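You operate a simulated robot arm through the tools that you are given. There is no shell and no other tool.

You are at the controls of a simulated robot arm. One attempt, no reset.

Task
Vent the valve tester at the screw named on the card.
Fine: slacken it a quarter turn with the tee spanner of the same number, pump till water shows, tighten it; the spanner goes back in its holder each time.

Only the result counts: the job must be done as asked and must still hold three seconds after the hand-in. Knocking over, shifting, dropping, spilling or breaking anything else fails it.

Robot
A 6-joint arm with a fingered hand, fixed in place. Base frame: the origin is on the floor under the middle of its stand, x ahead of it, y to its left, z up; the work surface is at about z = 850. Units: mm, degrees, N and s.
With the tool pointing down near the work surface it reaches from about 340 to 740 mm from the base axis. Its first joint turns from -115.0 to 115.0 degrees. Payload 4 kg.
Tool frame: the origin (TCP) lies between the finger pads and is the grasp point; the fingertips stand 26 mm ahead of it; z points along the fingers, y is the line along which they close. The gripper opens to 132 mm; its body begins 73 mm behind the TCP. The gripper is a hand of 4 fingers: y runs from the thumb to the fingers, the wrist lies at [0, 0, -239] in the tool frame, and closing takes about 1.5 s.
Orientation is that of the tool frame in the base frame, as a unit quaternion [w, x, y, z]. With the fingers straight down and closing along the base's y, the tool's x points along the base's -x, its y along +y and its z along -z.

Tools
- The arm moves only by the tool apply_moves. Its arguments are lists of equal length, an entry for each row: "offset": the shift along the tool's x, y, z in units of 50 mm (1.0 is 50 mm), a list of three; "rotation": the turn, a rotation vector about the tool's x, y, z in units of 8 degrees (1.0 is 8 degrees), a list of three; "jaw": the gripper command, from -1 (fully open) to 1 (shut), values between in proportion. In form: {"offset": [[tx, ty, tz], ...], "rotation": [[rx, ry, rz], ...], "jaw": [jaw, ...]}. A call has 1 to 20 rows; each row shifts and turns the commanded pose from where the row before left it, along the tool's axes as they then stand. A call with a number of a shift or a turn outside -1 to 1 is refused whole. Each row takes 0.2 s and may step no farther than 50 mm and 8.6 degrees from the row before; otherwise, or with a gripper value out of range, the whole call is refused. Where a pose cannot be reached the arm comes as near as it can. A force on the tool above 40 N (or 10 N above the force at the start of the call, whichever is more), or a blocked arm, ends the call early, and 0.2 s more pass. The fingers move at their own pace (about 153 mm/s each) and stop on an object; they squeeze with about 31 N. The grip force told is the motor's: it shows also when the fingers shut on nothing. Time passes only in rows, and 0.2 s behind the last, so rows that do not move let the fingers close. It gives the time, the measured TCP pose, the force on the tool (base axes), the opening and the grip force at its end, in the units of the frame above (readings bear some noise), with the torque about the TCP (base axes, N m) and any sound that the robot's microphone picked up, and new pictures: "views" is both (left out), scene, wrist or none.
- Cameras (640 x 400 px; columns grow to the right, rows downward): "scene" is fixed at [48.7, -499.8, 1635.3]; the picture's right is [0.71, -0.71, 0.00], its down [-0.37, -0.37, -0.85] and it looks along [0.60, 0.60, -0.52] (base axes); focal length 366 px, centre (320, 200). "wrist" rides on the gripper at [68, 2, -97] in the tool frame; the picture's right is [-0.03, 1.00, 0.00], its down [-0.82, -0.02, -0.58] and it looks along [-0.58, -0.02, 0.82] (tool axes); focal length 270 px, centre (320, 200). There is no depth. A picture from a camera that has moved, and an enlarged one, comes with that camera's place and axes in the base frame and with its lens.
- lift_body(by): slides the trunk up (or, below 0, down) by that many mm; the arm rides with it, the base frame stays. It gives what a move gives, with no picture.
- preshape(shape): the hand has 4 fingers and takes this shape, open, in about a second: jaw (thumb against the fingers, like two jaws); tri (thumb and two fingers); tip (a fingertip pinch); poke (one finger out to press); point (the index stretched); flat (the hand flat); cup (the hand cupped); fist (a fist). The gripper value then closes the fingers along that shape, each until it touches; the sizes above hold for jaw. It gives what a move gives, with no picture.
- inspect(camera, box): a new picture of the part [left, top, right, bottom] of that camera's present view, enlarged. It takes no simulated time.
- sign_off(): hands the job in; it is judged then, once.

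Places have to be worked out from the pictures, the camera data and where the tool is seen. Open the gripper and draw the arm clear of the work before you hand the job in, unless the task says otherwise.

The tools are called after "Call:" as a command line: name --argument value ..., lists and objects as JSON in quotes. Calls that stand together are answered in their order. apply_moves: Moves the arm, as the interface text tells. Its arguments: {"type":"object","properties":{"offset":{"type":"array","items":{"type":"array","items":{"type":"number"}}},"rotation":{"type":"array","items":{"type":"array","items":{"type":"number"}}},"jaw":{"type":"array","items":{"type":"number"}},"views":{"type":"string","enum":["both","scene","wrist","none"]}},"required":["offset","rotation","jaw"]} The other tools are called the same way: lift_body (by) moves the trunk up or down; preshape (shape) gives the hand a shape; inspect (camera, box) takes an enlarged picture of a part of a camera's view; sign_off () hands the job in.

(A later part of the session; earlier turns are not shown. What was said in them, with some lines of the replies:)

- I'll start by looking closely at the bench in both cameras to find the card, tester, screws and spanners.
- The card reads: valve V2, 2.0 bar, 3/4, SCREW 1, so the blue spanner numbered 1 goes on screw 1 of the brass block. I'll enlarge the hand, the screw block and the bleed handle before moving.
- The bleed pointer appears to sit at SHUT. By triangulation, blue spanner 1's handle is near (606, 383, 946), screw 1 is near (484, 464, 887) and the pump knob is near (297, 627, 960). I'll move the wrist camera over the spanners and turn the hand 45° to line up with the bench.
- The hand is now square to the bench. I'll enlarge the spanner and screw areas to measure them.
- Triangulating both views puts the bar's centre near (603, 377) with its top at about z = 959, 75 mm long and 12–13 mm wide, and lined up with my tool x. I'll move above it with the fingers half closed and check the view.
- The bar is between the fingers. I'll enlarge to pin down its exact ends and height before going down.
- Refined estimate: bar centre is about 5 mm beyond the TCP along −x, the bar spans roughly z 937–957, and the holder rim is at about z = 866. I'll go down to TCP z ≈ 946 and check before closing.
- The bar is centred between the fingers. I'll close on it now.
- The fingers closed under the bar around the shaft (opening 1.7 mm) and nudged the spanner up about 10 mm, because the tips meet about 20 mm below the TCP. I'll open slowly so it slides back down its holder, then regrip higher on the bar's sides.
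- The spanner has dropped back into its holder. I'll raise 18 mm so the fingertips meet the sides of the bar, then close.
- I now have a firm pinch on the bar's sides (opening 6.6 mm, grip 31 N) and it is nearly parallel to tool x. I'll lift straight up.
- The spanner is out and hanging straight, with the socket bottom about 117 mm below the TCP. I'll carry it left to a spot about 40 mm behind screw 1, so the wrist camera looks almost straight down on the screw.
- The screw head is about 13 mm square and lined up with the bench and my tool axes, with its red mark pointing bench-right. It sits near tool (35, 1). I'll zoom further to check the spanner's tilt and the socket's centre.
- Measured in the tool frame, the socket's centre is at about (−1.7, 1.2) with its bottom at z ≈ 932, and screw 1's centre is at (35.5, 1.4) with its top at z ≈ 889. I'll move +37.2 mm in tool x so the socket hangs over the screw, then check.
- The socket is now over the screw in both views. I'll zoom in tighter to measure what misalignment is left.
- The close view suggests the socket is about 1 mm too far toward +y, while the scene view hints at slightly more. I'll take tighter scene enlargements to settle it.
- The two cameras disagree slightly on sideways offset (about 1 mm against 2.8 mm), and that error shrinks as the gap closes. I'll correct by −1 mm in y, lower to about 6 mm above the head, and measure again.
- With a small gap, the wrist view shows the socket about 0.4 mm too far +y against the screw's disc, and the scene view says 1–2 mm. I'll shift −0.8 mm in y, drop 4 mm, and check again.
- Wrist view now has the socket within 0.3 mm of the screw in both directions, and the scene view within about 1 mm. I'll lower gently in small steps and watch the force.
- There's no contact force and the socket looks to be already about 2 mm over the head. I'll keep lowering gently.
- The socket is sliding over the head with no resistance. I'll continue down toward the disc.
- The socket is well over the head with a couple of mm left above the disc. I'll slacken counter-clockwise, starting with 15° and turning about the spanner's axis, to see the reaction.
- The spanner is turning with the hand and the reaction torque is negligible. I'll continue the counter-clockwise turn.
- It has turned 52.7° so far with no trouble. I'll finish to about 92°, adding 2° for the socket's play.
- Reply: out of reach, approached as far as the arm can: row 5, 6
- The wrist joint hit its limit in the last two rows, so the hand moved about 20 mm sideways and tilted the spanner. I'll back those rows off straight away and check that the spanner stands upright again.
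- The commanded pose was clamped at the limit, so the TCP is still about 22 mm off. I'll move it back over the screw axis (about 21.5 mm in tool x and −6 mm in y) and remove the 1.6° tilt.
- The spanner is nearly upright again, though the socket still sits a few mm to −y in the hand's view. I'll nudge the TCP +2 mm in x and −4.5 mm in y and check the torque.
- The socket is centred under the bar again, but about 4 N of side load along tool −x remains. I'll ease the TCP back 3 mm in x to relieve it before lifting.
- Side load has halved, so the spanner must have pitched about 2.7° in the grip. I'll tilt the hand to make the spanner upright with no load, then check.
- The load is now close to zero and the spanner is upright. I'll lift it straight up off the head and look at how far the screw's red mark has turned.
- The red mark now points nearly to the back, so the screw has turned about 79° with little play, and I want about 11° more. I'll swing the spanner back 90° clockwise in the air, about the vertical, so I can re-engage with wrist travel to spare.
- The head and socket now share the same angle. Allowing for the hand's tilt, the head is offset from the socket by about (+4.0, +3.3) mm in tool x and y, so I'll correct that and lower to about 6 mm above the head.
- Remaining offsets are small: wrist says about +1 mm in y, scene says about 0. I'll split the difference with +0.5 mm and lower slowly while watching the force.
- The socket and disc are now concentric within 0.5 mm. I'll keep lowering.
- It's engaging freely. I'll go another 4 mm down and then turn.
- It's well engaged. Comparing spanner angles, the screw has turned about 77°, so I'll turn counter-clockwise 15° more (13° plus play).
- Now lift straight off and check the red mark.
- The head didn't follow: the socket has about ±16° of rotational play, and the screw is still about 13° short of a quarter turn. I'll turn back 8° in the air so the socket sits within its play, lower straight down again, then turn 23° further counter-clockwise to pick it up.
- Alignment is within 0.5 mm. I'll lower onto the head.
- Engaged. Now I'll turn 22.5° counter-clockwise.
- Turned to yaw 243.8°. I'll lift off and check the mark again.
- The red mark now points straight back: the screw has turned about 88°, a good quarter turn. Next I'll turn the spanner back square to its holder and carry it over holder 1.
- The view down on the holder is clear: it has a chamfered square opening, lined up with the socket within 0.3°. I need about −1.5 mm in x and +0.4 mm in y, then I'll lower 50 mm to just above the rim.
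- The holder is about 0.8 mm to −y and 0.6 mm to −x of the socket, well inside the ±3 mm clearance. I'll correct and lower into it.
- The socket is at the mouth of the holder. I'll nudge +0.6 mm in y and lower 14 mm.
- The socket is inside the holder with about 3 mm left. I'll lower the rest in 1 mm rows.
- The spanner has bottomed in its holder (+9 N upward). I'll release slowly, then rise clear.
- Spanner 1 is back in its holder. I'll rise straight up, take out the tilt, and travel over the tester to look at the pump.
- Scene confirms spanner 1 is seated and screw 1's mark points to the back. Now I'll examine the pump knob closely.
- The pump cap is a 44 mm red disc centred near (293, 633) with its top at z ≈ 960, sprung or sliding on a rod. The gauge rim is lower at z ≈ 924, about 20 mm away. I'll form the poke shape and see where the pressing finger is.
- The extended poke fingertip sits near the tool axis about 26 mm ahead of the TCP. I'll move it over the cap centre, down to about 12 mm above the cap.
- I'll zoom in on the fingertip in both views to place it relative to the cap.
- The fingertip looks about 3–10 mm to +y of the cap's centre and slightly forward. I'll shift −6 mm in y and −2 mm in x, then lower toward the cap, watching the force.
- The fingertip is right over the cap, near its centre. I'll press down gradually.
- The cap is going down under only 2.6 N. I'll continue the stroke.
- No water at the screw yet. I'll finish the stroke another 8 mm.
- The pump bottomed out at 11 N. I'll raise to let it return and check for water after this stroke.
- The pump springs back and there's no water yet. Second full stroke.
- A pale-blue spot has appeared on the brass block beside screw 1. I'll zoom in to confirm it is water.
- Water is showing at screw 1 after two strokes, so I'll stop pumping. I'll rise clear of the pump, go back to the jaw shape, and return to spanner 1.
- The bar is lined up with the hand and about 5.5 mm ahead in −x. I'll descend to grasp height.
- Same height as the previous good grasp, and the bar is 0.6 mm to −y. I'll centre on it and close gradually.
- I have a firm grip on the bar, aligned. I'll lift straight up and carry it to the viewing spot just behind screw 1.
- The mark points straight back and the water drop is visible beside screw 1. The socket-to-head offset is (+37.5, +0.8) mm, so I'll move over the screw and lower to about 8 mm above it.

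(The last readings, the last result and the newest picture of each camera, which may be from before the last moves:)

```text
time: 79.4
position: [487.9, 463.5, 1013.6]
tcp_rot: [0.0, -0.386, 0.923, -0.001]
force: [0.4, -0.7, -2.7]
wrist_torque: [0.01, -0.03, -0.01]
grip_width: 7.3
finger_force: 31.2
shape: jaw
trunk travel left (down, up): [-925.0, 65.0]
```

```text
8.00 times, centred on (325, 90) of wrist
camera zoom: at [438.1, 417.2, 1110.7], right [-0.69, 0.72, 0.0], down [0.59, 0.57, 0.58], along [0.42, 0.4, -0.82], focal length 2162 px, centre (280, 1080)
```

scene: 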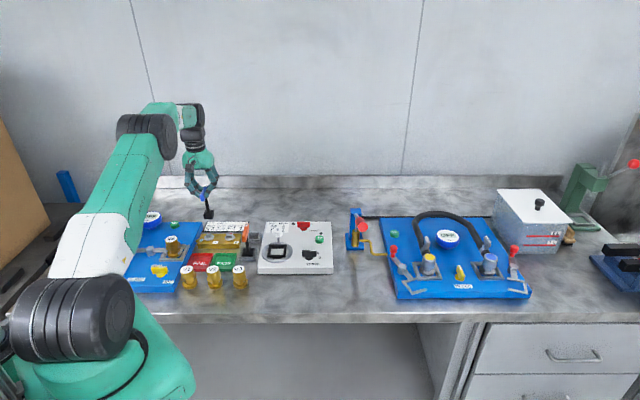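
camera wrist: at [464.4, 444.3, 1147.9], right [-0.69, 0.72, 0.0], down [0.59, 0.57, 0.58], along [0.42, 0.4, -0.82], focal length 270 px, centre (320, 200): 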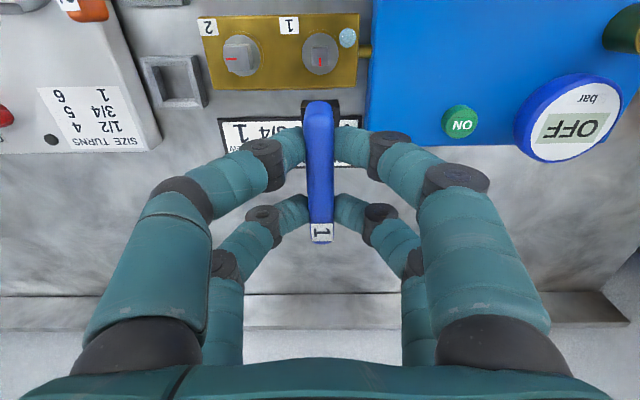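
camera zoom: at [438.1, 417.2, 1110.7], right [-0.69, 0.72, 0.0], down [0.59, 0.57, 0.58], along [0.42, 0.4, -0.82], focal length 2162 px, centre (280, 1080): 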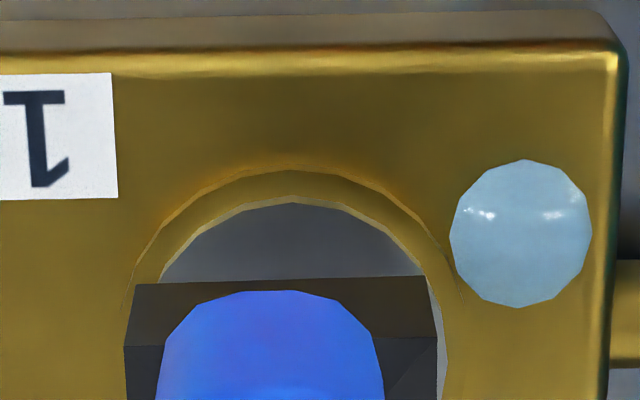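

Offsets are within the socket's ±1.6 mm play. I'll trim (−0.4, +0.4) mm and lower 15 mm in small steps.

Call:
apply_moves --offset '[[-0.008, 0.008, 0.05], [0, 0, 0.05], [0, 0, 0.05], [0, 0, 0.05], [0, 0, 0.05], [0, 0, 0.05], [0, 0, 0]]' --rotation '[[0, 0, 0], [0, 0, 0], [0, 0, 0], [0, 0, 0], [0, 0, 0], [0, 0, 0], [0, 0, 0]]' --jaw '[1, 1, 1, 1, 1, 1, 1]' --views "none"

Call:
inspect --camera "scene" --box '[200, 222, 225, 240]'

Call:
inspect --camera "wrist" --box '[285, 65, 365, 115]'

```text
time: 81.0
position: [485.5, 465.3, 999.0]
tcp_rot: [-0.001, -0.387, 0.922, 0.0]
force: [0.5, -0.2, -1.9]
wrist_torque: [-0.01, -0.01, -0.01]
grip_width: 7.1
finger_force: 31.1
shape: jaw
trunk travel left (down, up): [-925.0, 65.0]
```

```text
16.00 times, centred on (212, 231) of scene
camera zoom: at [48.7, -499.8, 1635.3], right [0.71, -0.71, 0.0], down [-0.37, -0.37, -0.85], along [0.6, 0.6, -0.52], focal length 5854 px, centre (2040, -296)
```

zoom: 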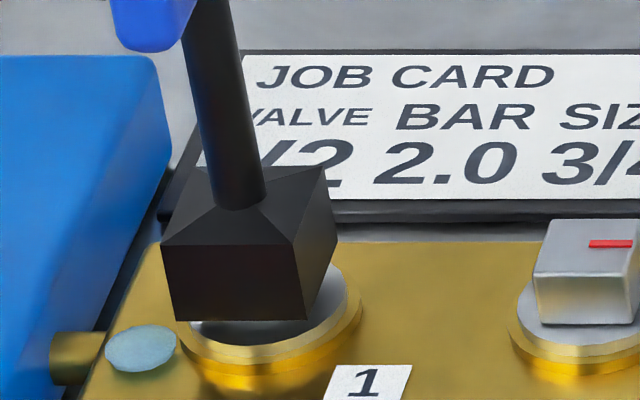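

```text
8.00 times, centred on (325, 90) of wrist
camera zoom: at [436.8, 418.3, 1095.9], right [-0.69, 0.72, 0.0], down [0.59, 0.57, 0.58], along [0.42, 0.4, -0.82], focal length 2162 px, centre (280, 1080)
```

zoom: 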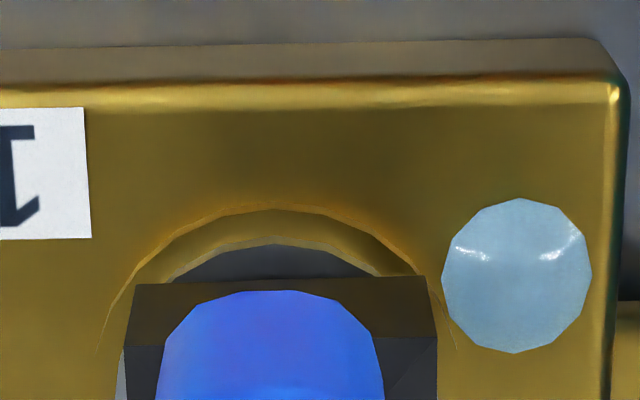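

Engaged. Now I'll tighten clockwise, with the first 52° taking up the play and starting the turn.

Call:
apply_moves --offset '[[0.0007, 0.005, 0], [0.0007, 0.005, 0], [0.0007, 0.005, 0], [0.0007, 0.005, 0], [0.0007, 0.005, 0], [0.0007, 0.005, 0], [0.0007, 0.005, 0], [0, 0, 0]]' --rotation '[[0, 0, 0.9375], [0, 0, 0.9375], [0, 0, 0.9375], [0, 0, 0.9375], [0, 0, 0.9375], [0, 0, 0.9375], [0, 0, 0.9375], [0, 0, 0]]' --jaw '[1, 1, 1, 1, 1, 1, 1, 1]'

Call:
inspect --camera "scene" --box '[190, 195, 235, 240]'

Call:
inspect --camera "wrist" --box '[260, 60, 380, 260]'

```text
time: 82.8
position: [486.0, 465.2, 998.7]
tcp_rot: [0.001, 0.063, 0.998, -0.001]
force: [0.2, -0.7, -2.0]
wrist_torque: [0.06, -0.01, 0.01]
grip_width: 7.0
finger_force: 30.9
shape: jaw
trunk travel left (down, up): [-925.0, 65.0]
camera wrist: at [418.1, 476.8, 1095.9], right [0.15, 0.99, 0.0], down [0.81, -0.12, 0.58], along [0.57, -0.09, -0.82], focal length 270 px, centre (320, 200)
```

scene: 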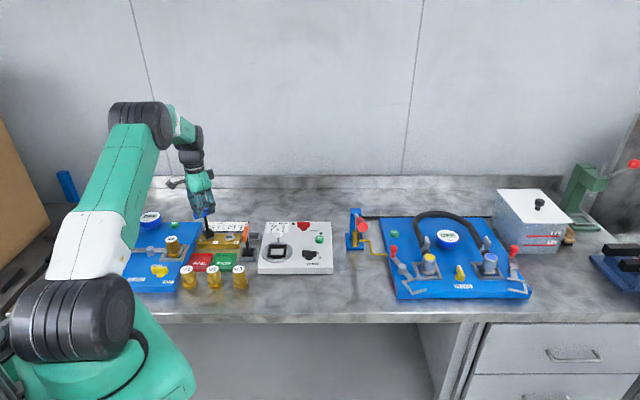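
wrist: 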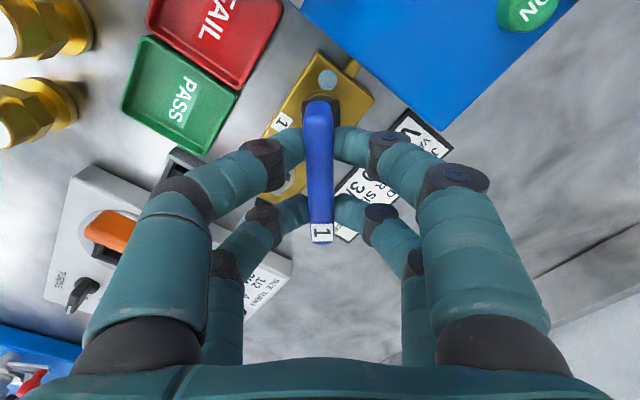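

```text
8.89 times, centred on (212, 218) of scene
camera zoom: at [48.7, -499.8, 1635.3], right [0.71, -0.71, 0.0], down [-0.37, -0.37, -0.85], along [0.6, 0.6, -0.52], focal length 3252 px, centre (1276, 44)
```

zoom: 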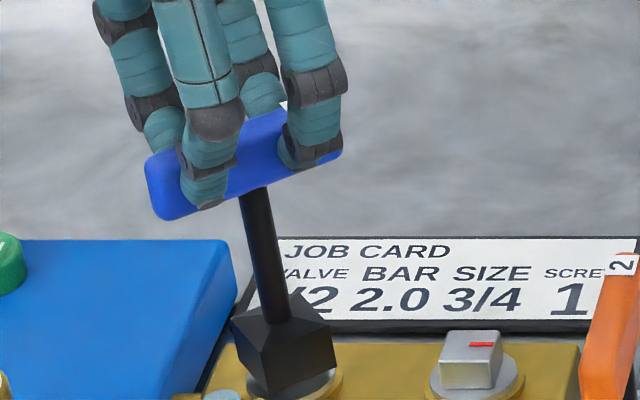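

```text
2.00 times, centred on (320, 160) of wrist
camera zoom: at [418.1, 476.8, 1095.9], right [0.15, 0.99, 0.0], down [0.81, -0.12, 0.58], along [0.57, -0.09, -0.82], focal length 541 px, centre (320, 280)
```

zoom: 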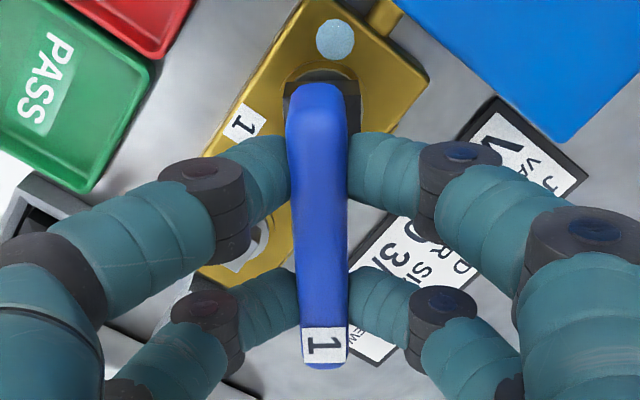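

It's turning smoothly. I'll continue another 37.5° clockwise.

Call:
apply_moves --offset '[[0.0007, 0.005, 0], [0.0007, 0.005, 0], [0.0007, 0.005, 0], [0.0007, 0.005, 0], [0.0007, 0.005, 0], [0, 0, 0]]' --rotation '[[0, 0, 0.9375], [0, 0, 0.9375], [0, 0, 0.9375], [0, 0, 0.9375], [0, 0, 0.9375], [0, 0, 0]]' --jaw '[1, 1, 1, 1, 1, 1]'

Call:
inspect --camera "scene" --box '[190, 195, 235, 240]'

Call:
inspect --camera "wrist" --box '[260, 60, 380, 260]'

```text
time: 84.2
position: [486.0, 466.6, 998.3]
tcp_rot: [0.001, 0.381, 0.924, -0.001]
force: [-0.2, 1.4, 0.4]
wrist_torque: [0.1, 0.01, 0.0]
grip_width: 7.1
finger_force: 30.8
shape: jaw
trunk travel left (down, up): [-925.0, 65.0]
camera wrist: at [438.9, 516.7, 1095.4], right [0.72, 0.69, 0.0], down [0.56, -0.59, 0.58], along [0.4, -0.42, -0.81], focal length 270 px, centre (320, 200)
```

scene: 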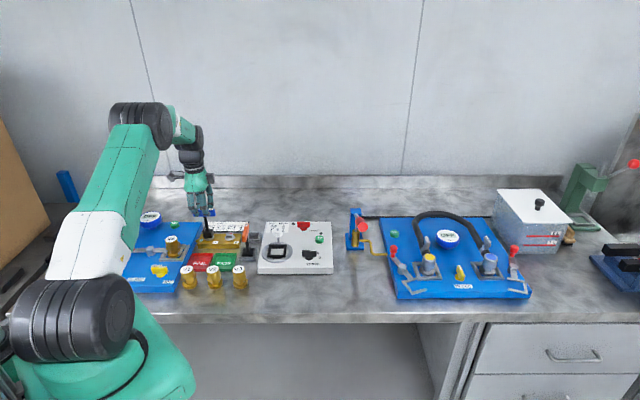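
wrist: 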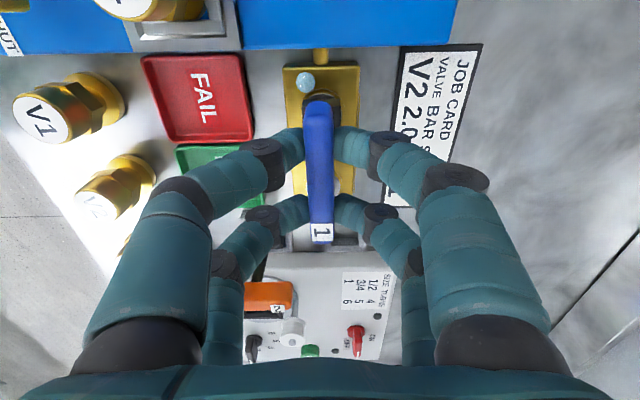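

```text
8.89 times, centred on (212, 218) of scene
camera zoom: at [48.7, -499.8, 1635.3], right [0.71, -0.71, 0.0], down [-0.37, -0.37, -0.85], along [0.6, 0.6, -0.52], focal length 3252 px, centre (1276, 44)
```

zoom: 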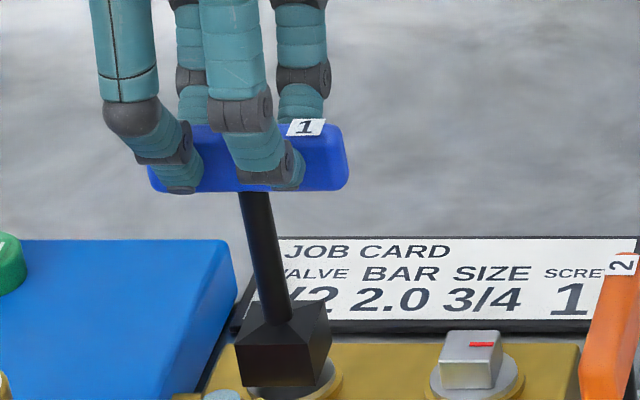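

```text
2.00 times, centred on (320, 160) of wrist
camera zoom: at [438.9, 516.7, 1095.4], right [0.72, 0.69, 0.0], down [0.56, -0.59, 0.58], along [0.4, -0.42, -0.81], focal length 541 px, centre (320, 280)
```

zoom: 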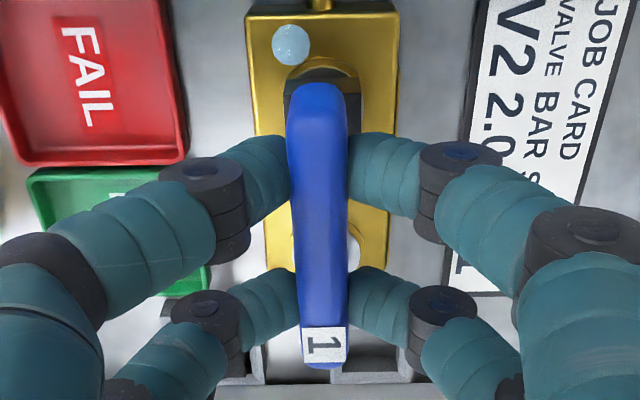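

Turned 90° with the spanner; about 18° of that was play, so the head should have about 17° left. I'll continue with 15° and check the torque.

Call:
apply_moves --offset '[[0.0007, 0.005, -0.01], [0.0007, 0.005, 0], [0, 0, 0]]' --rotation '[[0, 0, 0.9375], [0, 0, 0.9375], [0, 0, 0]]' --jaw '[1, 1, 1]' --views "none"

Call:
inspect --camera "scene" --box '[190, 195, 235, 240]'

Call:
inspect --camera "wrist" --box '[260, 60, 380, 260]'

```text
time: 85.0
position: [486.4, 467.5, 998.6]
tcp_rot: [0.001, 0.498, 0.867, -0.002]
force: [-0.9, 1.3, -3.2]
wrist_torque: [0.11, 0.01, 0.03]
grip_width: 7.0
finger_force: 30.9
shape: jaw
trunk travel left (down, up): [-925.0, 65.0]
```

```text
8.89 times, centred on (212, 218) of scene
camera zoom: at [48.7, -499.8, 1635.3], right [0.71, -0.71, 0.0], down [-0.37, -0.37, -0.85], along [0.6, 0.6, -0.52], focal length 3252 px, centre (1276, 44)
```

zoom: 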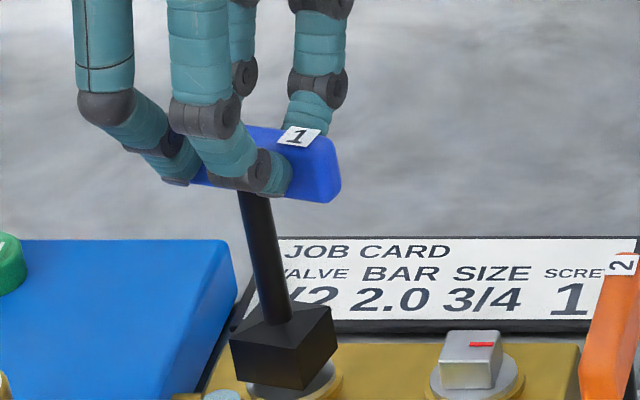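

```text
2.00 times, centred on (320, 160) of wrist
camera zoom: at [453.4, 527.9, 1095.4], right [0.88, 0.48, 0.0], down [0.39, -0.71, 0.58], along [0.28, -0.51, -0.81], focal length 541 px, centre (320, 280)
```

zoom: 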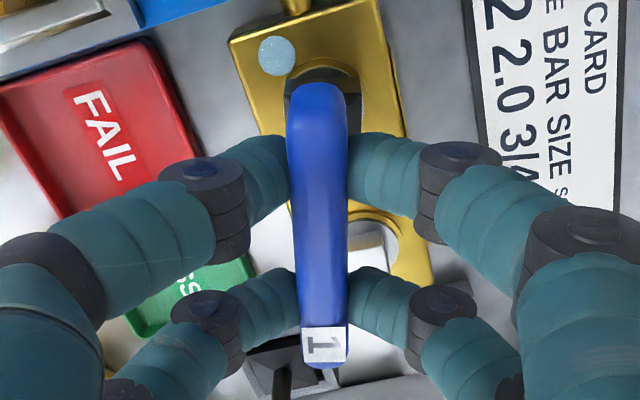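

No torque stop yet. I'll add 3.75° steps and watch the torque.

Call:
apply_moves --offset '[[0.0004, 0.0025, 0], [0, 0, 0], [0, 0, 0]]' --rotation '[[0, 0, 0.47], [0, 0, 0], [0, 0, 0]]' --jaw '[1, 1, 1]' --views "none"

Call:
apply_moves --offset '[[0.0004, 0.0025, 0], [0, 0, 0], [0, 0, 0]]' --rotation '[[0, 0, 0.47], [0, 0, 0], [0, 0, 0]]' --jaw '[1, 1, 1]' --views "none"

Call:
inspect --camera "scene" --box '[190, 195, 235, 240]'

Call:
inspect --camera "wrist" --box '[260, 60, 380, 260]'

```text
time: 85.8
position: [486.7, 467.7, 998.8]
tcp_rot: [0.0, 0.526, 0.85, -0.001]
force: [-0.2, 1.2, -2.2]
wrist_torque: [0.12, 0.01, 0.03]
grip_width: 7.0
finger_force: 30.9
shape: jaw
trunk travel left (down, up): [-925.0, 65.0]
```

```text
time: 86.6
position: [485.2, 467.3, 999.4]
tcp_rot: [0.0, 0.554, 0.833, 0.0]
force: [0.0, 0.7, -1.7]
wrist_torque: [0.13, 0.05, 0.42]
grip_width: 6.8
finger_force: 30.9
shape: jaw
trunk travel left (down, up): [-925.0, 65.0]
```

```text
8.89 times, centred on (212, 218) of scene
camera zoom: at [48.7, -499.8, 1635.3], right [0.71, -0.71, 0.0], down [-0.37, -0.37, -0.85], along [0.6, 0.6, -0.52], focal length 3252 px, centre (1276, 44)
```

zoom: 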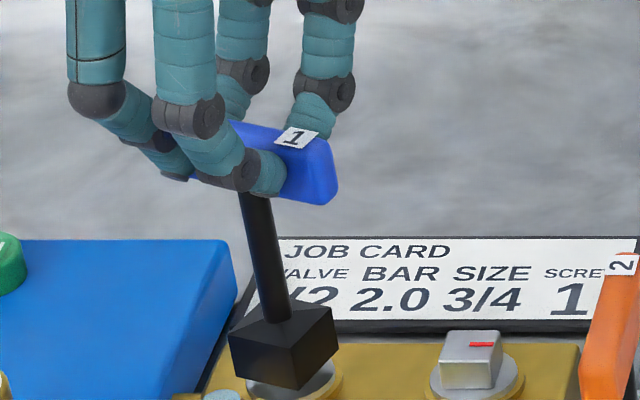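

```text
2.00 times, centred on (320, 160) of wrist
camera zoom: at [461.6, 531.7, 1096.2], right [0.93, 0.36, 0.0], down [0.3, -0.76, 0.58], along [0.21, -0.54, -0.81], focal length 541 px, centre (320, 280)
```

zoom: 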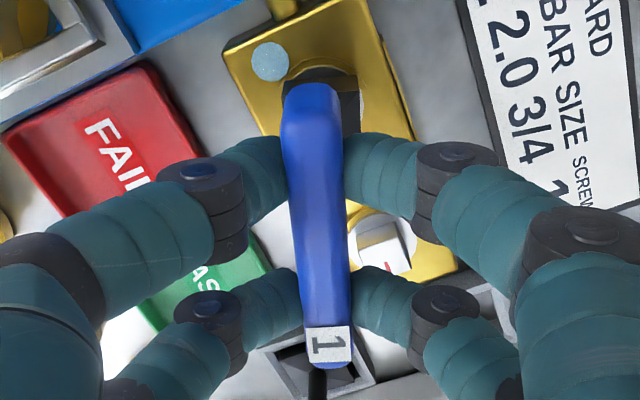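

Torque jumped to 0.42 N·m, so the screw has come up against its tight stop. I'll back the spanner off 22° counter-clockwise, inside its play, to unload and square it with the head, then lift off.

Call:
apply_moves --offset '[[-0.0014, -0.0049, 0], [-0.0014, -0.0049, 0], [-0.0014, -0.0049, 0], [0, 0, 0]]' --rotation '[[0, 0, -0.9375], [0, 0, -0.9375], [0, 0, -0.875], [0, 0, 0]]' --jaw '[1, 1, 1, 1]' --views "none"

Call:
inspect --camera "wrist" --box '[260, 60, 380, 260]'

Call:
inspect --camera "scene" --box '[190, 195, 235, 240]'

```text
time: 87.6
position: [486.9, 467.2, 998.0]
tcp_rot: [0.001, 0.384, 0.923, -0.001]
force: [1.2, 0.1, -3.7]
wrist_torque: [0.02, 0.01, 0.0]
grip_width: 7.0
finger_force: 31.1
shape: jaw
trunk travel left (down, up): [-925.0, 65.0]
```

```text
2.00 times, centred on (320, 160) of wrist
camera zoom: at [439.8, 516.8, 1096.4], right [0.73, 0.69, 0.0], down [0.56, -0.59, 0.58], along [0.4, -0.42, -0.81], focal length 541 px, centre (320, 280)
```

zoom: 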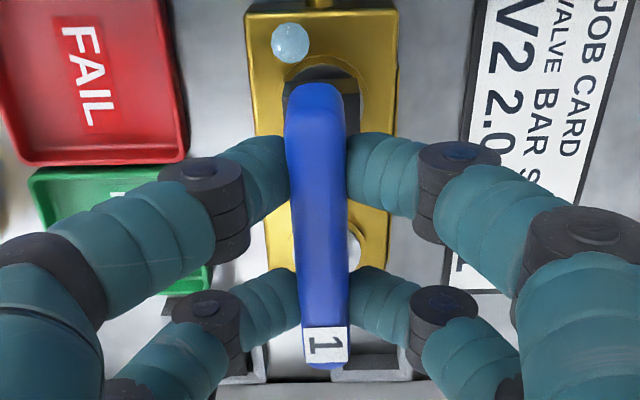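

```text
8.89 times, centred on (212, 218) of scene
camera zoom: at [48.7, -499.8, 1635.3], right [0.71, -0.71, 0.0], down [-0.37, -0.37, -0.85], along [0.6, 0.6, -0.52], focal length 3252 px, centre (1276, 44)
```

zoom: 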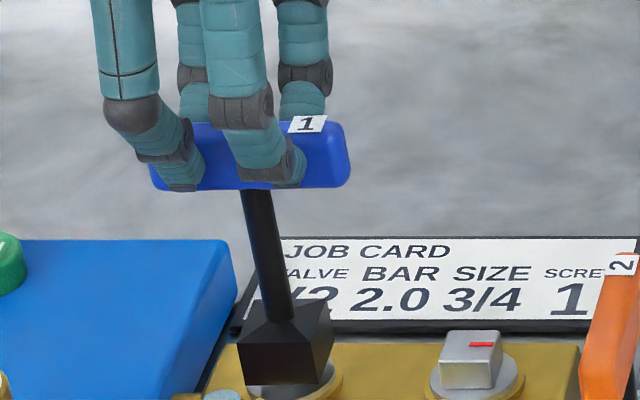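

Unloaded and square. Lift straight up and check the mark.

Call:
apply_moves --offset '[[0, 0, -0.1], [0, 0, -0.2], [0, 0, -0.3], [0, 0, -0.4], [0, 0, 0]]' --rotation '[[0, 0, 0], [0, 0, 0], [0, 0, 0], [0, 0, 0], [0, 0, 0]]' --jaw '[1, 1, 1, 1, 1]' --views "none"

Call:
inspect --camera "scene" --box '[200, 222, 225, 240]'

Call:
inspect --camera "wrist" --box '[285, 65, 365, 115]'

```text
time: 88.8
position: [485.4, 465.7, 1049.8]
tcp_rot: [0.0, 0.384, 0.923, -0.001]
force: [0.2, 0.4, -2.1]
wrist_torque: [0.01, 0.02, 0.0]
grip_width: 7.2
finger_force: 31.1
shape: jaw
trunk travel left (down, up): [-925.0, 65.0]
```

```text
16.00 times, centred on (212, 231) of scene
camera zoom: at [48.7, -499.8, 1635.3], right [0.71, -0.71, 0.0], down [-0.37, -0.37, -0.85], along [0.6, 0.6, -0.52], focal length 5854 px, centre (2040, -296)
```

zoom: 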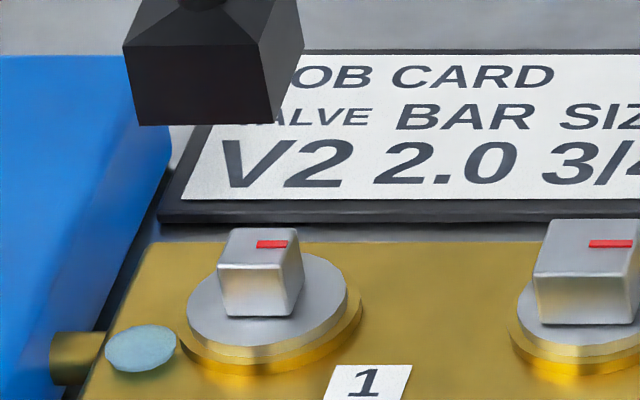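

```text
8.00 times, centred on (325, 90) of wrist
camera zoom: at [438.4, 516.5, 1146.9], right [0.73, 0.69, 0.0], down [0.56, -0.59, 0.58], along [0.4, -0.42, -0.81], focal length 2162 px, centre (280, 1080)
```

zoom: 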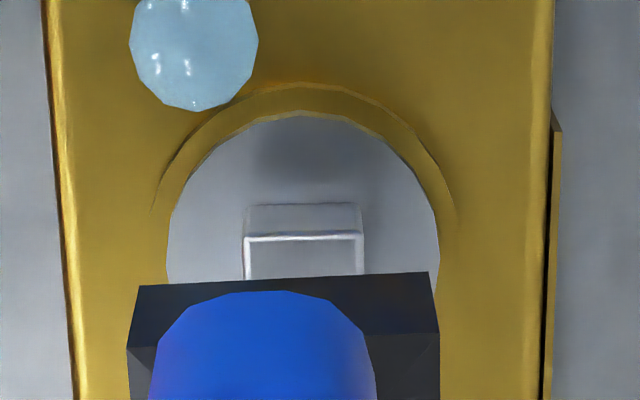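

The red mark is back exactly where it started, pointing bench-right, so screw 1 is tight. Now I'll turn the spanner back square in the air and carry it over holder 1.

Call:
apply_moves --offset '[[0, 0, 0], [0, 0, 0], [0, 0, 0], [0, 0, 0], [0, 0, 0], [0, 0, 0], [0, 0, 0], [0, 0, 0], [0, 0, 0], [0, 0, 0], [0, 0, 0], [0, 0, 0], [-0.108, -0.5, 0], [-0.108, -0.7, 0], [-0.108, -0.7, 0], [-0.108, -0.6, 0], [-0.108, -0.41, 0], [0, 0, 0], [0, 0, 0]]' --rotation '[[0, 0, -0.9255], [0, 0, -0.9255], [0, 0, -0.9255], [0, 0, -0.9255], [0, 0, -0.9255], [0, 0, -0.9255], [0, 0, -0.9255], [0, 0, -0.9255], [0, 0, -0.9255], [0, 0, -0.9255], [0, 0, -0.9255], [0, 0, -0.9255], [0, 0, 0], [0, 0, 0], [0, 0, 0], [0, 0, 0], [0, 0, 0], [0, 0, 0], [0, 0, 0]]' --jaw '[1, 1, 1, 1, 1, 1, 1, 1, 1, 1, 1, 1, 1, 1, 1, 1, 1, 1, 1]'

Call:
inspect --camera "wrist" --box '[280, 60, 360, 110]'

Call:
inspect --camera "scene" --box '[225, 200, 275, 250]'

```text
time: 92.8
position: [604.5, 380.7, 1049.8]
tcp_rot: [0.0, -0.372, 0.928, -0.001]
force: [0.1, -0.1, -2.6]
wrist_torque: [0.0, -0.03, -0.02]
grip_width: 7.0
finger_force: 31.1
shape: jaw
trunk travel left (down, up): [-925.0, 65.0]
camera wrist: at [554.7, 335.4, 1146.9], right [-0.67, 0.74, 0.0], down [0.6, 0.55, 0.58], along [0.43, 0.39, -0.82], focal length 270 px, centre (320, 200)
```

scene: 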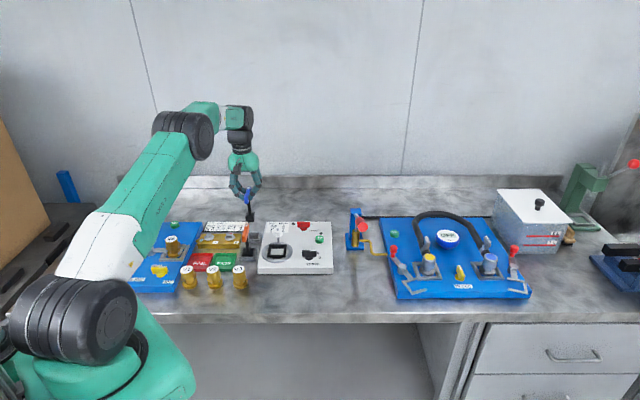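
wrist: 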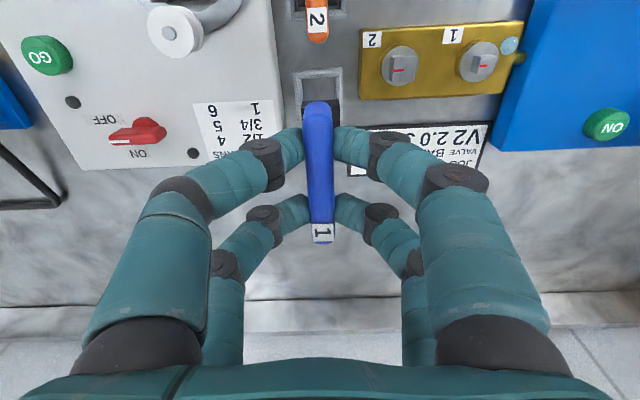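

```text
8.00 times, centred on (320, 85) of wrist
camera zoom: at [554.7, 335.4, 1146.9], right [-0.67, 0.74, 0.0], down [0.6, 0.55, 0.58], along [0.43, 0.39, -0.82], focal length 2162 px, centre (320, 1120)
```

zoom: 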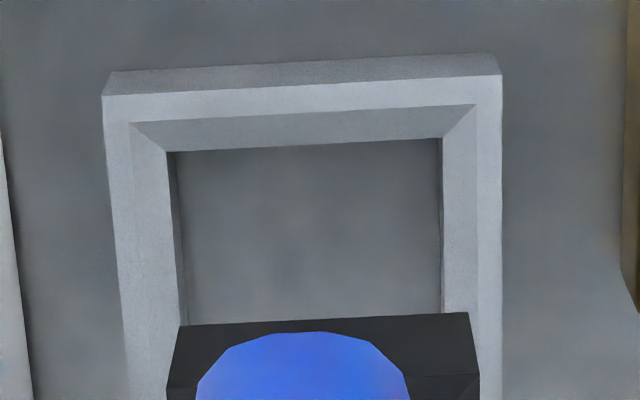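

```text
8.00 times, centred on (250, 225) of scene
camera zoom: at [48.7, -499.8, 1635.3], right [0.71, -0.71, 0.0], down [-0.37, -0.37, -0.85], along [0.6, 0.6, -0.52], focal length 2927 px, centre (880, 0)
```

zoom: 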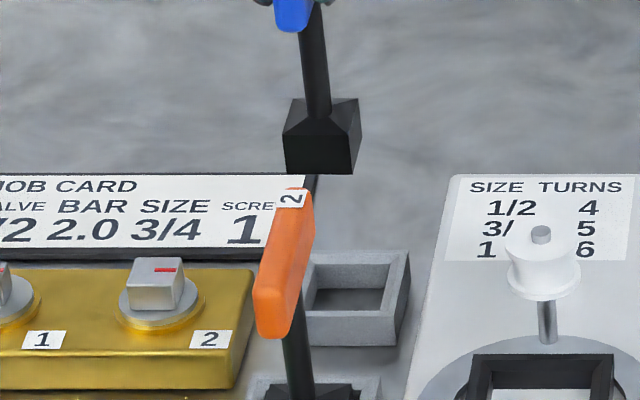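

Socket and holder are parallel, and I need (−1.0, −2.2) mm. I'll shift and lower 55 mm to just above the rim.

Call:
apply_moves --offset '[[-0.019, -0.043, 0], [0, 0, 0.35], [0, 0, 0.35], [0, 0, 0.3], [0, 0, 0.1], [0, 0, 0], [0, 0, 0]]' --rotation '[[0, 0, 0], [0, 0, 0], [0, 0, 0], [0, 0, 0], [0, 0, 0], [0, 0, 0], [0, 0, 0]]' --jaw '[1, 1, 1, 1, 1, 1, 1]' --views "none"

Call:
inspect --camera "wrist" --box '[280, 60, 360, 110]'

Call:
inspect --camera "scene" --box '[225, 205, 275, 255]'

```text
time: 94.4
position: [609.6, 379.2, 994.1]
tcp_rot: [-0.001, -0.371, 0.928, -0.002]
force: [-0.8, 0.1, -2.9]
wrist_torque: [0.04, 0.01, -0.02]
grip_width: 6.9
finger_force: 30.9
shape: jaw
trunk travel left (down, up): [-925.0, 65.0]
```

```text
8.00 times, centred on (320, 85) of wrist
camera zoom: at [558.5, 333.9, 1091.5], right [-0.67, 0.74, 0.0], down [0.6, 0.55, 0.58], along [0.43, 0.39, -0.82], focal length 2162 px, centre (320, 1120)
```

zoom: 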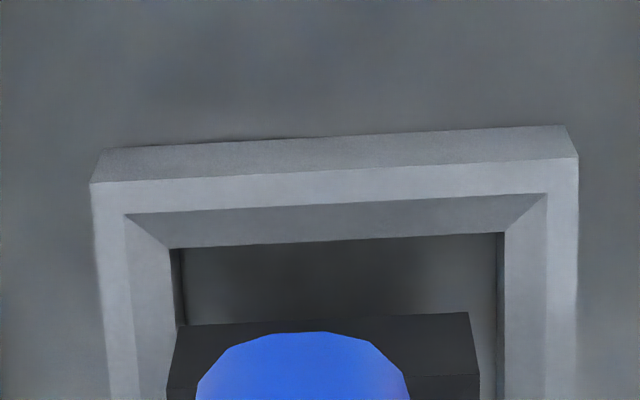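

```text
8.00 times, centred on (250, 230) of scene
camera zoom: at [48.7, -499.8, 1635.3], right [0.71, -0.71, 0.0], down [-0.37, -0.37, -0.85], along [0.6, 0.6, -0.52], focal length 2927 px, centre (880, -40)
```

zoom: 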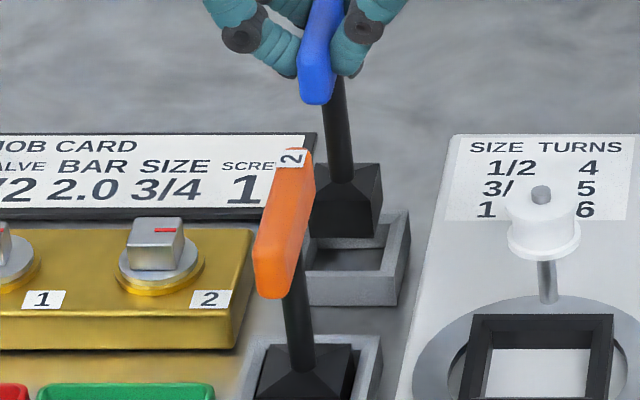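

The holder is now (+0.8, +1.4) mm from the socket. I'll correct and lower 12 mm.

Call:
apply_moves --offset '[[0.012, 0.024, 0], [0, 0, 0], [0, 0, 0.08], [0, 0, 0.08], [0, 0, 0.08], [0, 0, 0]]' --rotation '[[0, 0, 0], [0, 0, 0], [0, 0, 0], [0, 0, 0], [0, 0, 0], [0, 0, 0]]' --jaw '[1, 1, 1, 1, 1, 1]' --views "none"

Call:
inspect --camera "wrist" --box '[280, 60, 360, 110]'

Call:
inspect --camera "scene" --box '[225, 205, 275, 255]'

```text
time: 95.8
position: [606.3, 380.9, 983.0]
tcp_rot: [-0.001, -0.371, 0.929, -0.001]
force: [-0.3, 0.1, -3.0]
wrist_torque: [0.04, 0.0, 0.01]
grip_width: 6.8
finger_force: 31.1
shape: jaw
trunk travel left (down, up): [-925.0, 65.0]
```

```text
8.00 times, centred on (320, 85) of wrist
camera zoom: at [556.5, 334.4, 1079.7], right [-0.67, 0.74, 0.0], down [0.6, 0.55, 0.58], along [0.43, 0.39, -0.82], focal length 2162 px, centre (320, 1120)
```

zoom: 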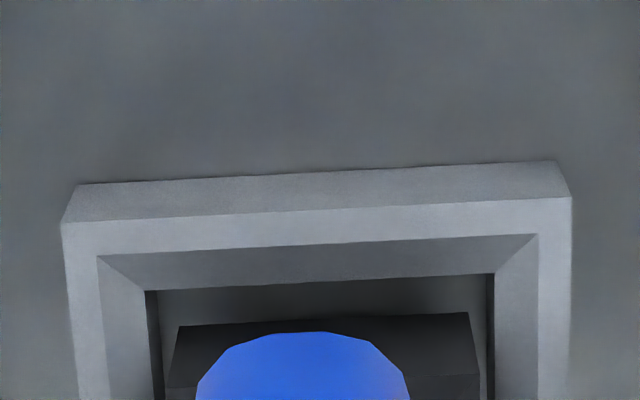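

```text
8.00 times, centred on (250, 230) of scene
camera zoom: at [48.7, -499.8, 1635.3], right [0.71, -0.71, 0.0], down [-0.37, -0.37, -0.85], along [0.6, 0.6, -0.52], focal length 2927 px, centre (880, -40)
```

zoom: 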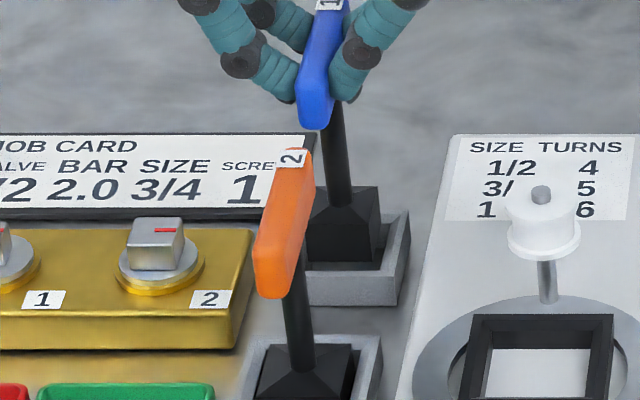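

Centred within 1 mm. I'll lower 14 mm into the holder.

Call:
apply_moves --offset '[[-0.008, -0.004, 0], [0, 0, 0.06], [0, 0, 0.06], [0, 0, 0.06], [0, 0, 0.06], [0, 0, 0.04], [0, 0, 0]]' --rotation '[[0, 0, 0], [0, 0, 0], [0, 0, 0], [0, 0, 0], [0, 0, 0], [0, 0, 0], [0, 0, 0]]' --jaw '[1, 1, 1, 1, 1, 1, 1]' --views "none"

Call:
inspect --camera "wrist" --box '[280, 60, 360, 110]'

Call:
inspect --camera "scene" --box '[225, 205, 275, 255]'

```text
time: 97.4
position: [607.4, 379.6, 968.1]
tcp_rot: [-0.001, -0.372, 0.928, -0.001]
force: [0.3, -0.2, -2.3]
wrist_torque: [0.03, -0.05, 0.02]
grip_width: 6.9
finger_force: 30.7
shape: jaw
trunk travel left (down, up): [-925.0, 65.0]
```

```text
8.00 times, centred on (320, 85) of wrist
camera zoom: at [557.0, 334.1, 1065.5], right [-0.67, 0.74, 0.0], down [0.6, 0.55, 0.58], along [0.43, 0.39, -0.82], focal length 2162 px, centre (320, 1120)
```

zoom: 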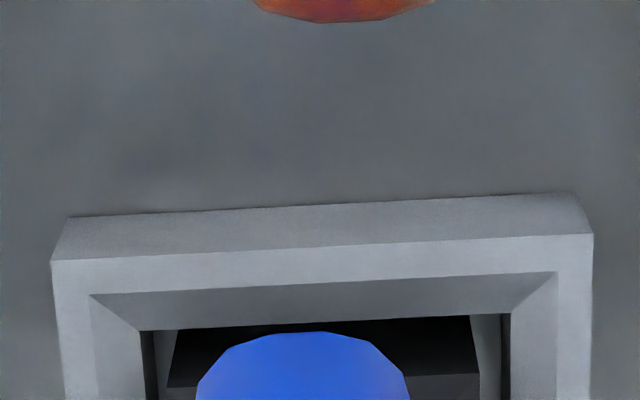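

```text
8.00 times, centred on (250, 230) of scene
camera zoom: at [48.7, -499.8, 1635.3], right [0.71, -0.71, 0.0], down [-0.37, -0.37, -0.85], along [0.6, 0.6, -0.52], focal length 2927 px, centre (880, -40)
```

zoom: 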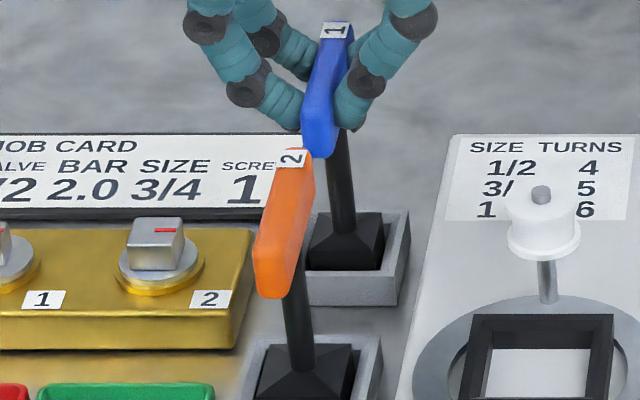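

The socket is in the holder with about 2–3 mm left. I'll lower the rest in 1 mm rows until it bottoms.

Call:
apply_moves --offset '[[0, 0, 0.02], [0, 0, 0.02], [0, 0, 0.015], [0, 0, 0]]' --rotation '[[0, 0, 0], [0, 0, 0], [0, 0, 0], [0, 0, 0]]' --jaw '[1, 1, 1, 1]' --views "none"

```text
time: 98.4
position: [607.2, 379.3, 966.4]
tcp_rot: [0.0, -0.372, 0.928, -0.002]
force: [0.5, -0.3, -2.5]
wrist_torque: [0.03, 0.02, -0.01]
grip_width: 6.9
finger_force: 31.0
shape: jaw
trunk travel left (down, up): [-925.0, 65.0]
```

Not touching yet, so a little further.

Call:
apply_moves --offset '[[0, 0, 0.015], [0, 0, 0.015], [0, 0, 0]]' --rotation '[[0, 0, 0], [0, 0, 0], [0, 0, 0]]' --jaw '[1, 1, 1]' --views "none"

Call:
inspect --camera "scene" --box '[225, 205, 275, 255]'

```text
time: 99.2
position: [606.7, 380.0, 965.6]
tcp_rot: [0.0, -0.371, 0.928, -0.001]
force: [0.3, 1.3, 5.2]
wrist_torque: [0.01, 0.06, -0.01]
grip_width: 7.4
finger_force: 31.2
shape: jaw
trunk travel left (down, up): [-925.0, 65.0]
```

```text
8.00 times, centred on (250, 230) of scene
camera zoom: at [48.7, -499.8, 1635.3], right [0.71, -0.71, 0.0], down [-0.37, -0.37, -0.85], along [0.6, 0.6, -0.52], focal length 2927 px, centre (880, -40)
```

zoom: 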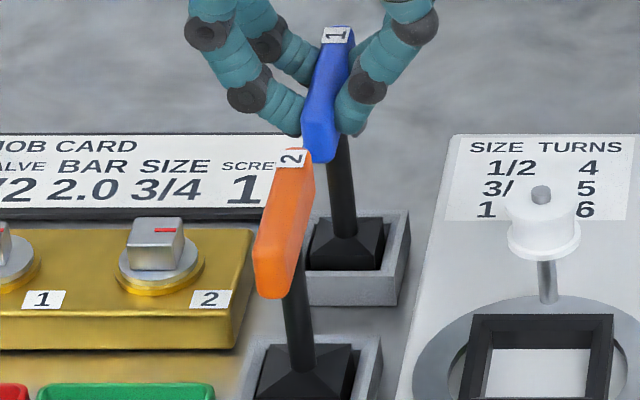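

It has bottomed (+5 N). I'll release slowly, then rise straight up clear.

Call:
apply_moves --offset '[[0, 0, 0], [0, 0, 0], [0, 0, 0], [0, 0, 0], [0, 0, 0], [0, 0, 0], [0, 0, 0], [0, 0, 0], [0, 0, 0], [0, 0, -0.2], [0, 0, -0.4], [0, 0, -0.7], [0, 0, -0.8], [0, 0, -0.8], [0, 0, 0]]' --rotation '[[0, 0, 0], [0, 0, 0], [0, 0, 0], [0, 0, 0], [0, 0, 0], [0, 0, 0], [0, 0, 0], [0, 0, 0], [0, 0, 0], [0, 0, 0], [0, 0, 0], [0, 0, 0], [0, 0, 0], [0, 0, 0], [0, 0, 0]]' --jaw '[0.9, 0.8, 0.7, 0.6, 0.5, 0.4, 0.3, 0.2, 0.1, 0, 0, 0, 0, 0, 0]'

Call:
inspect --camera "scene" --box '[185, 200, 285, 260]'

Call:
inspect --camera "wrist" --box '[260, 0, 560, 190]'

```text
time: 102.4
position: [607.7, 380.7, 1110.0]
tcp_rot: [0.0, -0.371, 0.928, -0.001]
force: [0.2, -0.3, -0.6]
wrist_torque: [-0.02, 0.01, -0.01]
grip_width: 65.6
finger_force: 0.0
shape: jaw
trunk travel left (down, up): [-925.0, 65.0]
camera wrist: at [557.8, 334.5, 1206.6], right [-0.67, 0.74, 0.0], down [0.6, 0.55, 0.58], along [0.43, 0.39, -0.82], focal length 270 px, centre (320, 200)
```

scene: 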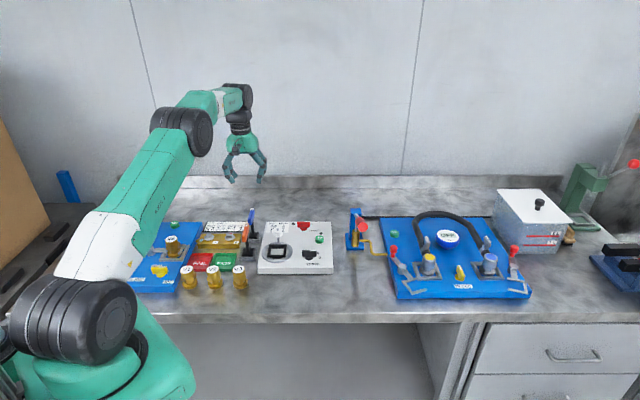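
wrist: 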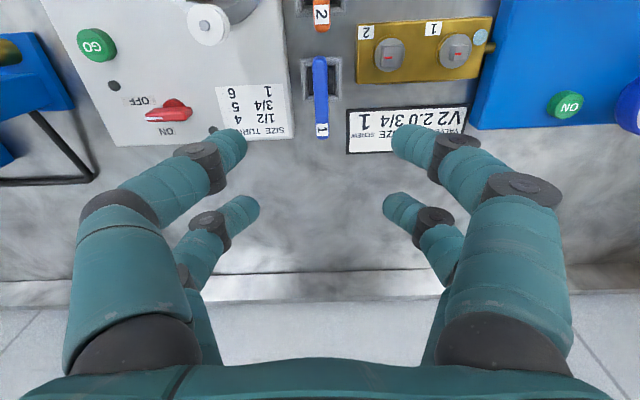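

```text
6.40 times, centred on (235, 230) of scene
camera zoom: at [48.7, -499.8, 1635.3], right [0.71, -0.71, 0.0], down [-0.37, -0.37, -0.85], along [0.6, 0.6, -0.52], focal length 2342 px, centre (864, 8)
```

zoom: 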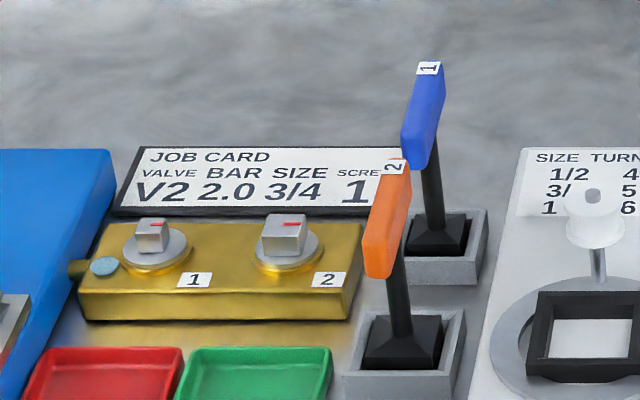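

```text
2.11 times, centred on (410, 95) of wrist
camera zoom: at [557.8, 334.5, 1206.6], right [-0.67, 0.74, 0.0], down [0.6, 0.55, 0.58], along [0.43, 0.39, -0.82], focal length 569 px, centre (130, 421)
```

zoom: 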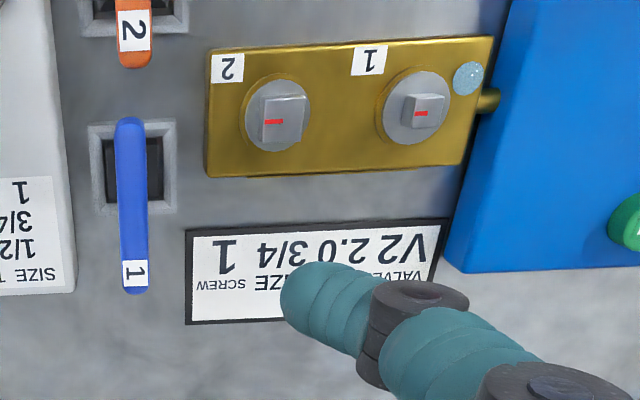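

Spanner 1 is back in its holder and both screw marks point right. I'll open the hand fully, draw the arm back clear, and make a final check of the screw against its starting angle.

Call:
apply_moves --offset '[[0.8, 0, -0.3], [0.9, 0, -0.2], [0.9, 0, 0], [0.9, 0, 0], [0, 0, 0], [0, 0, 0]]' --rotation '[[0, 0, 0], [0, 0, 0], [0, 0, 0], [0, 0, 0], [0, 0, 0], [0, 0, 0]]' --jaw '[-0.3, -0.6, -1, -1, -1, -1]'

Call:
inspect --camera "scene" --box '[208, 228, 228, 244]'

Call:
inspect --camera "scene" --box '[100, 190, 260, 300]'

```text
time: 103.8
position: [481.8, 256.7, 1132.9]
tcp_rot: [0.0, -0.372, 0.928, -0.002]
force: [-0.6, 0.0, 0.1]
wrist_torque: [-0.02, 0.0, 0.0]
grip_width: 131.8
finger_force: 0.0
shape: jaw
trunk travel left (down, up): [-925.0, 65.0]
camera wrist: at [430.7, 211.4, 1229.6], right [-0.67, 0.74, 0.0], down [0.6, 0.55, 0.58], along [0.43, 0.39, -0.82], focal length 270 px, centre (320, 200)
```

scene: 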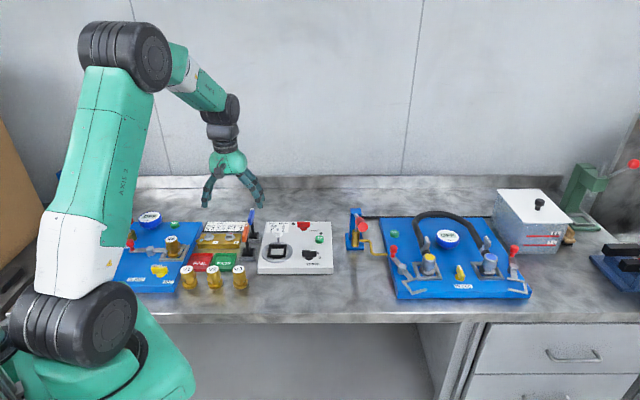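
wrist: 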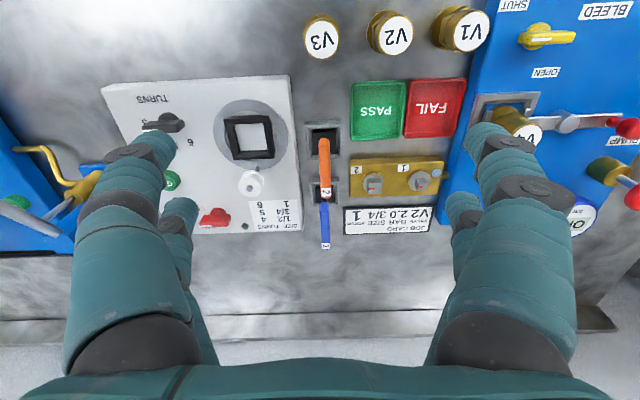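

```text
16.00 times, centred on (218, 236) of scene
camera zoom: at [48.7, -499.8, 1635.3], right [0.71, -0.71, 0.0], down [-0.37, -0.37, -0.85], along [0.6, 0.6, -0.52], focal length 5854 px, centre (1952, -376)
```

zoom: 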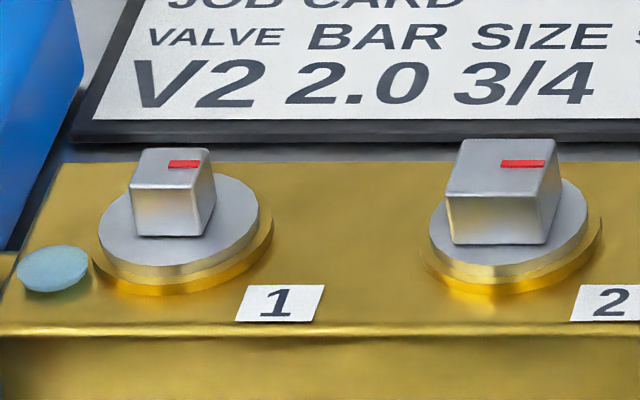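

```text
3.64 times, centred on (180, 245) of scene
camera zoom: at [48.7, -499.8, 1635.3], right [0.71, -0.71, 0.0], down [-0.37, -0.37, -0.85], along [0.6, 0.6, -0.52], focal length 1330 px, centre (829, 36)
```

zoom: 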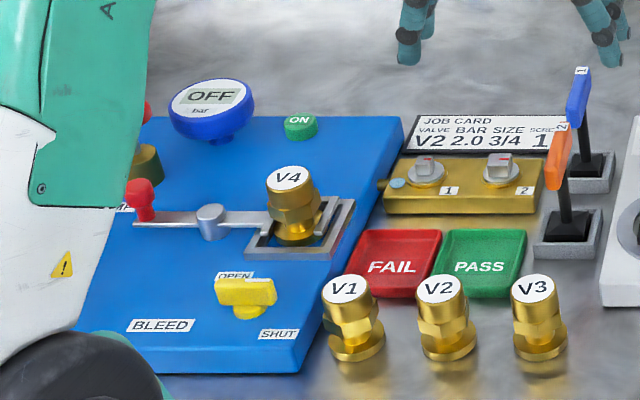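

Screw 1 is back at its starting tight angle and the water drop is showing. Spanner 1 is in its holder, everything else is where it was, and the open hand is clear of the work. Handing in.

Call:
sign_off

```text
The job is handed in.
```

I vented the valve tester at screw 1, the one on the card, and handed the job in. I have not seen the judge's result.

- **Slackened:** I turned screw 1 about 88° counter-clockwise with the blue spanner 1, then put the spanner back in its holder. The turn took three goes: the wrist reached its limit on the first, and the spanner is a loose fit on the screw.
- **Pumped:** Water showed on the brass block beside screw 1 after two full strokes, so I stopped there.
- **Tightened:** I turned the screw clockwise until it hit its stop at 0.42 N·m. Its red mark is back where it started, and spanner 1 is in its holder again.

During the first turn the wrist limit pushed the hand about 20 mm sideways and tilted the spanner while it was on the screw. I eased it back upright and saw no damage. In the last pictures nothing else had moved, and the open hand was clear of the work.
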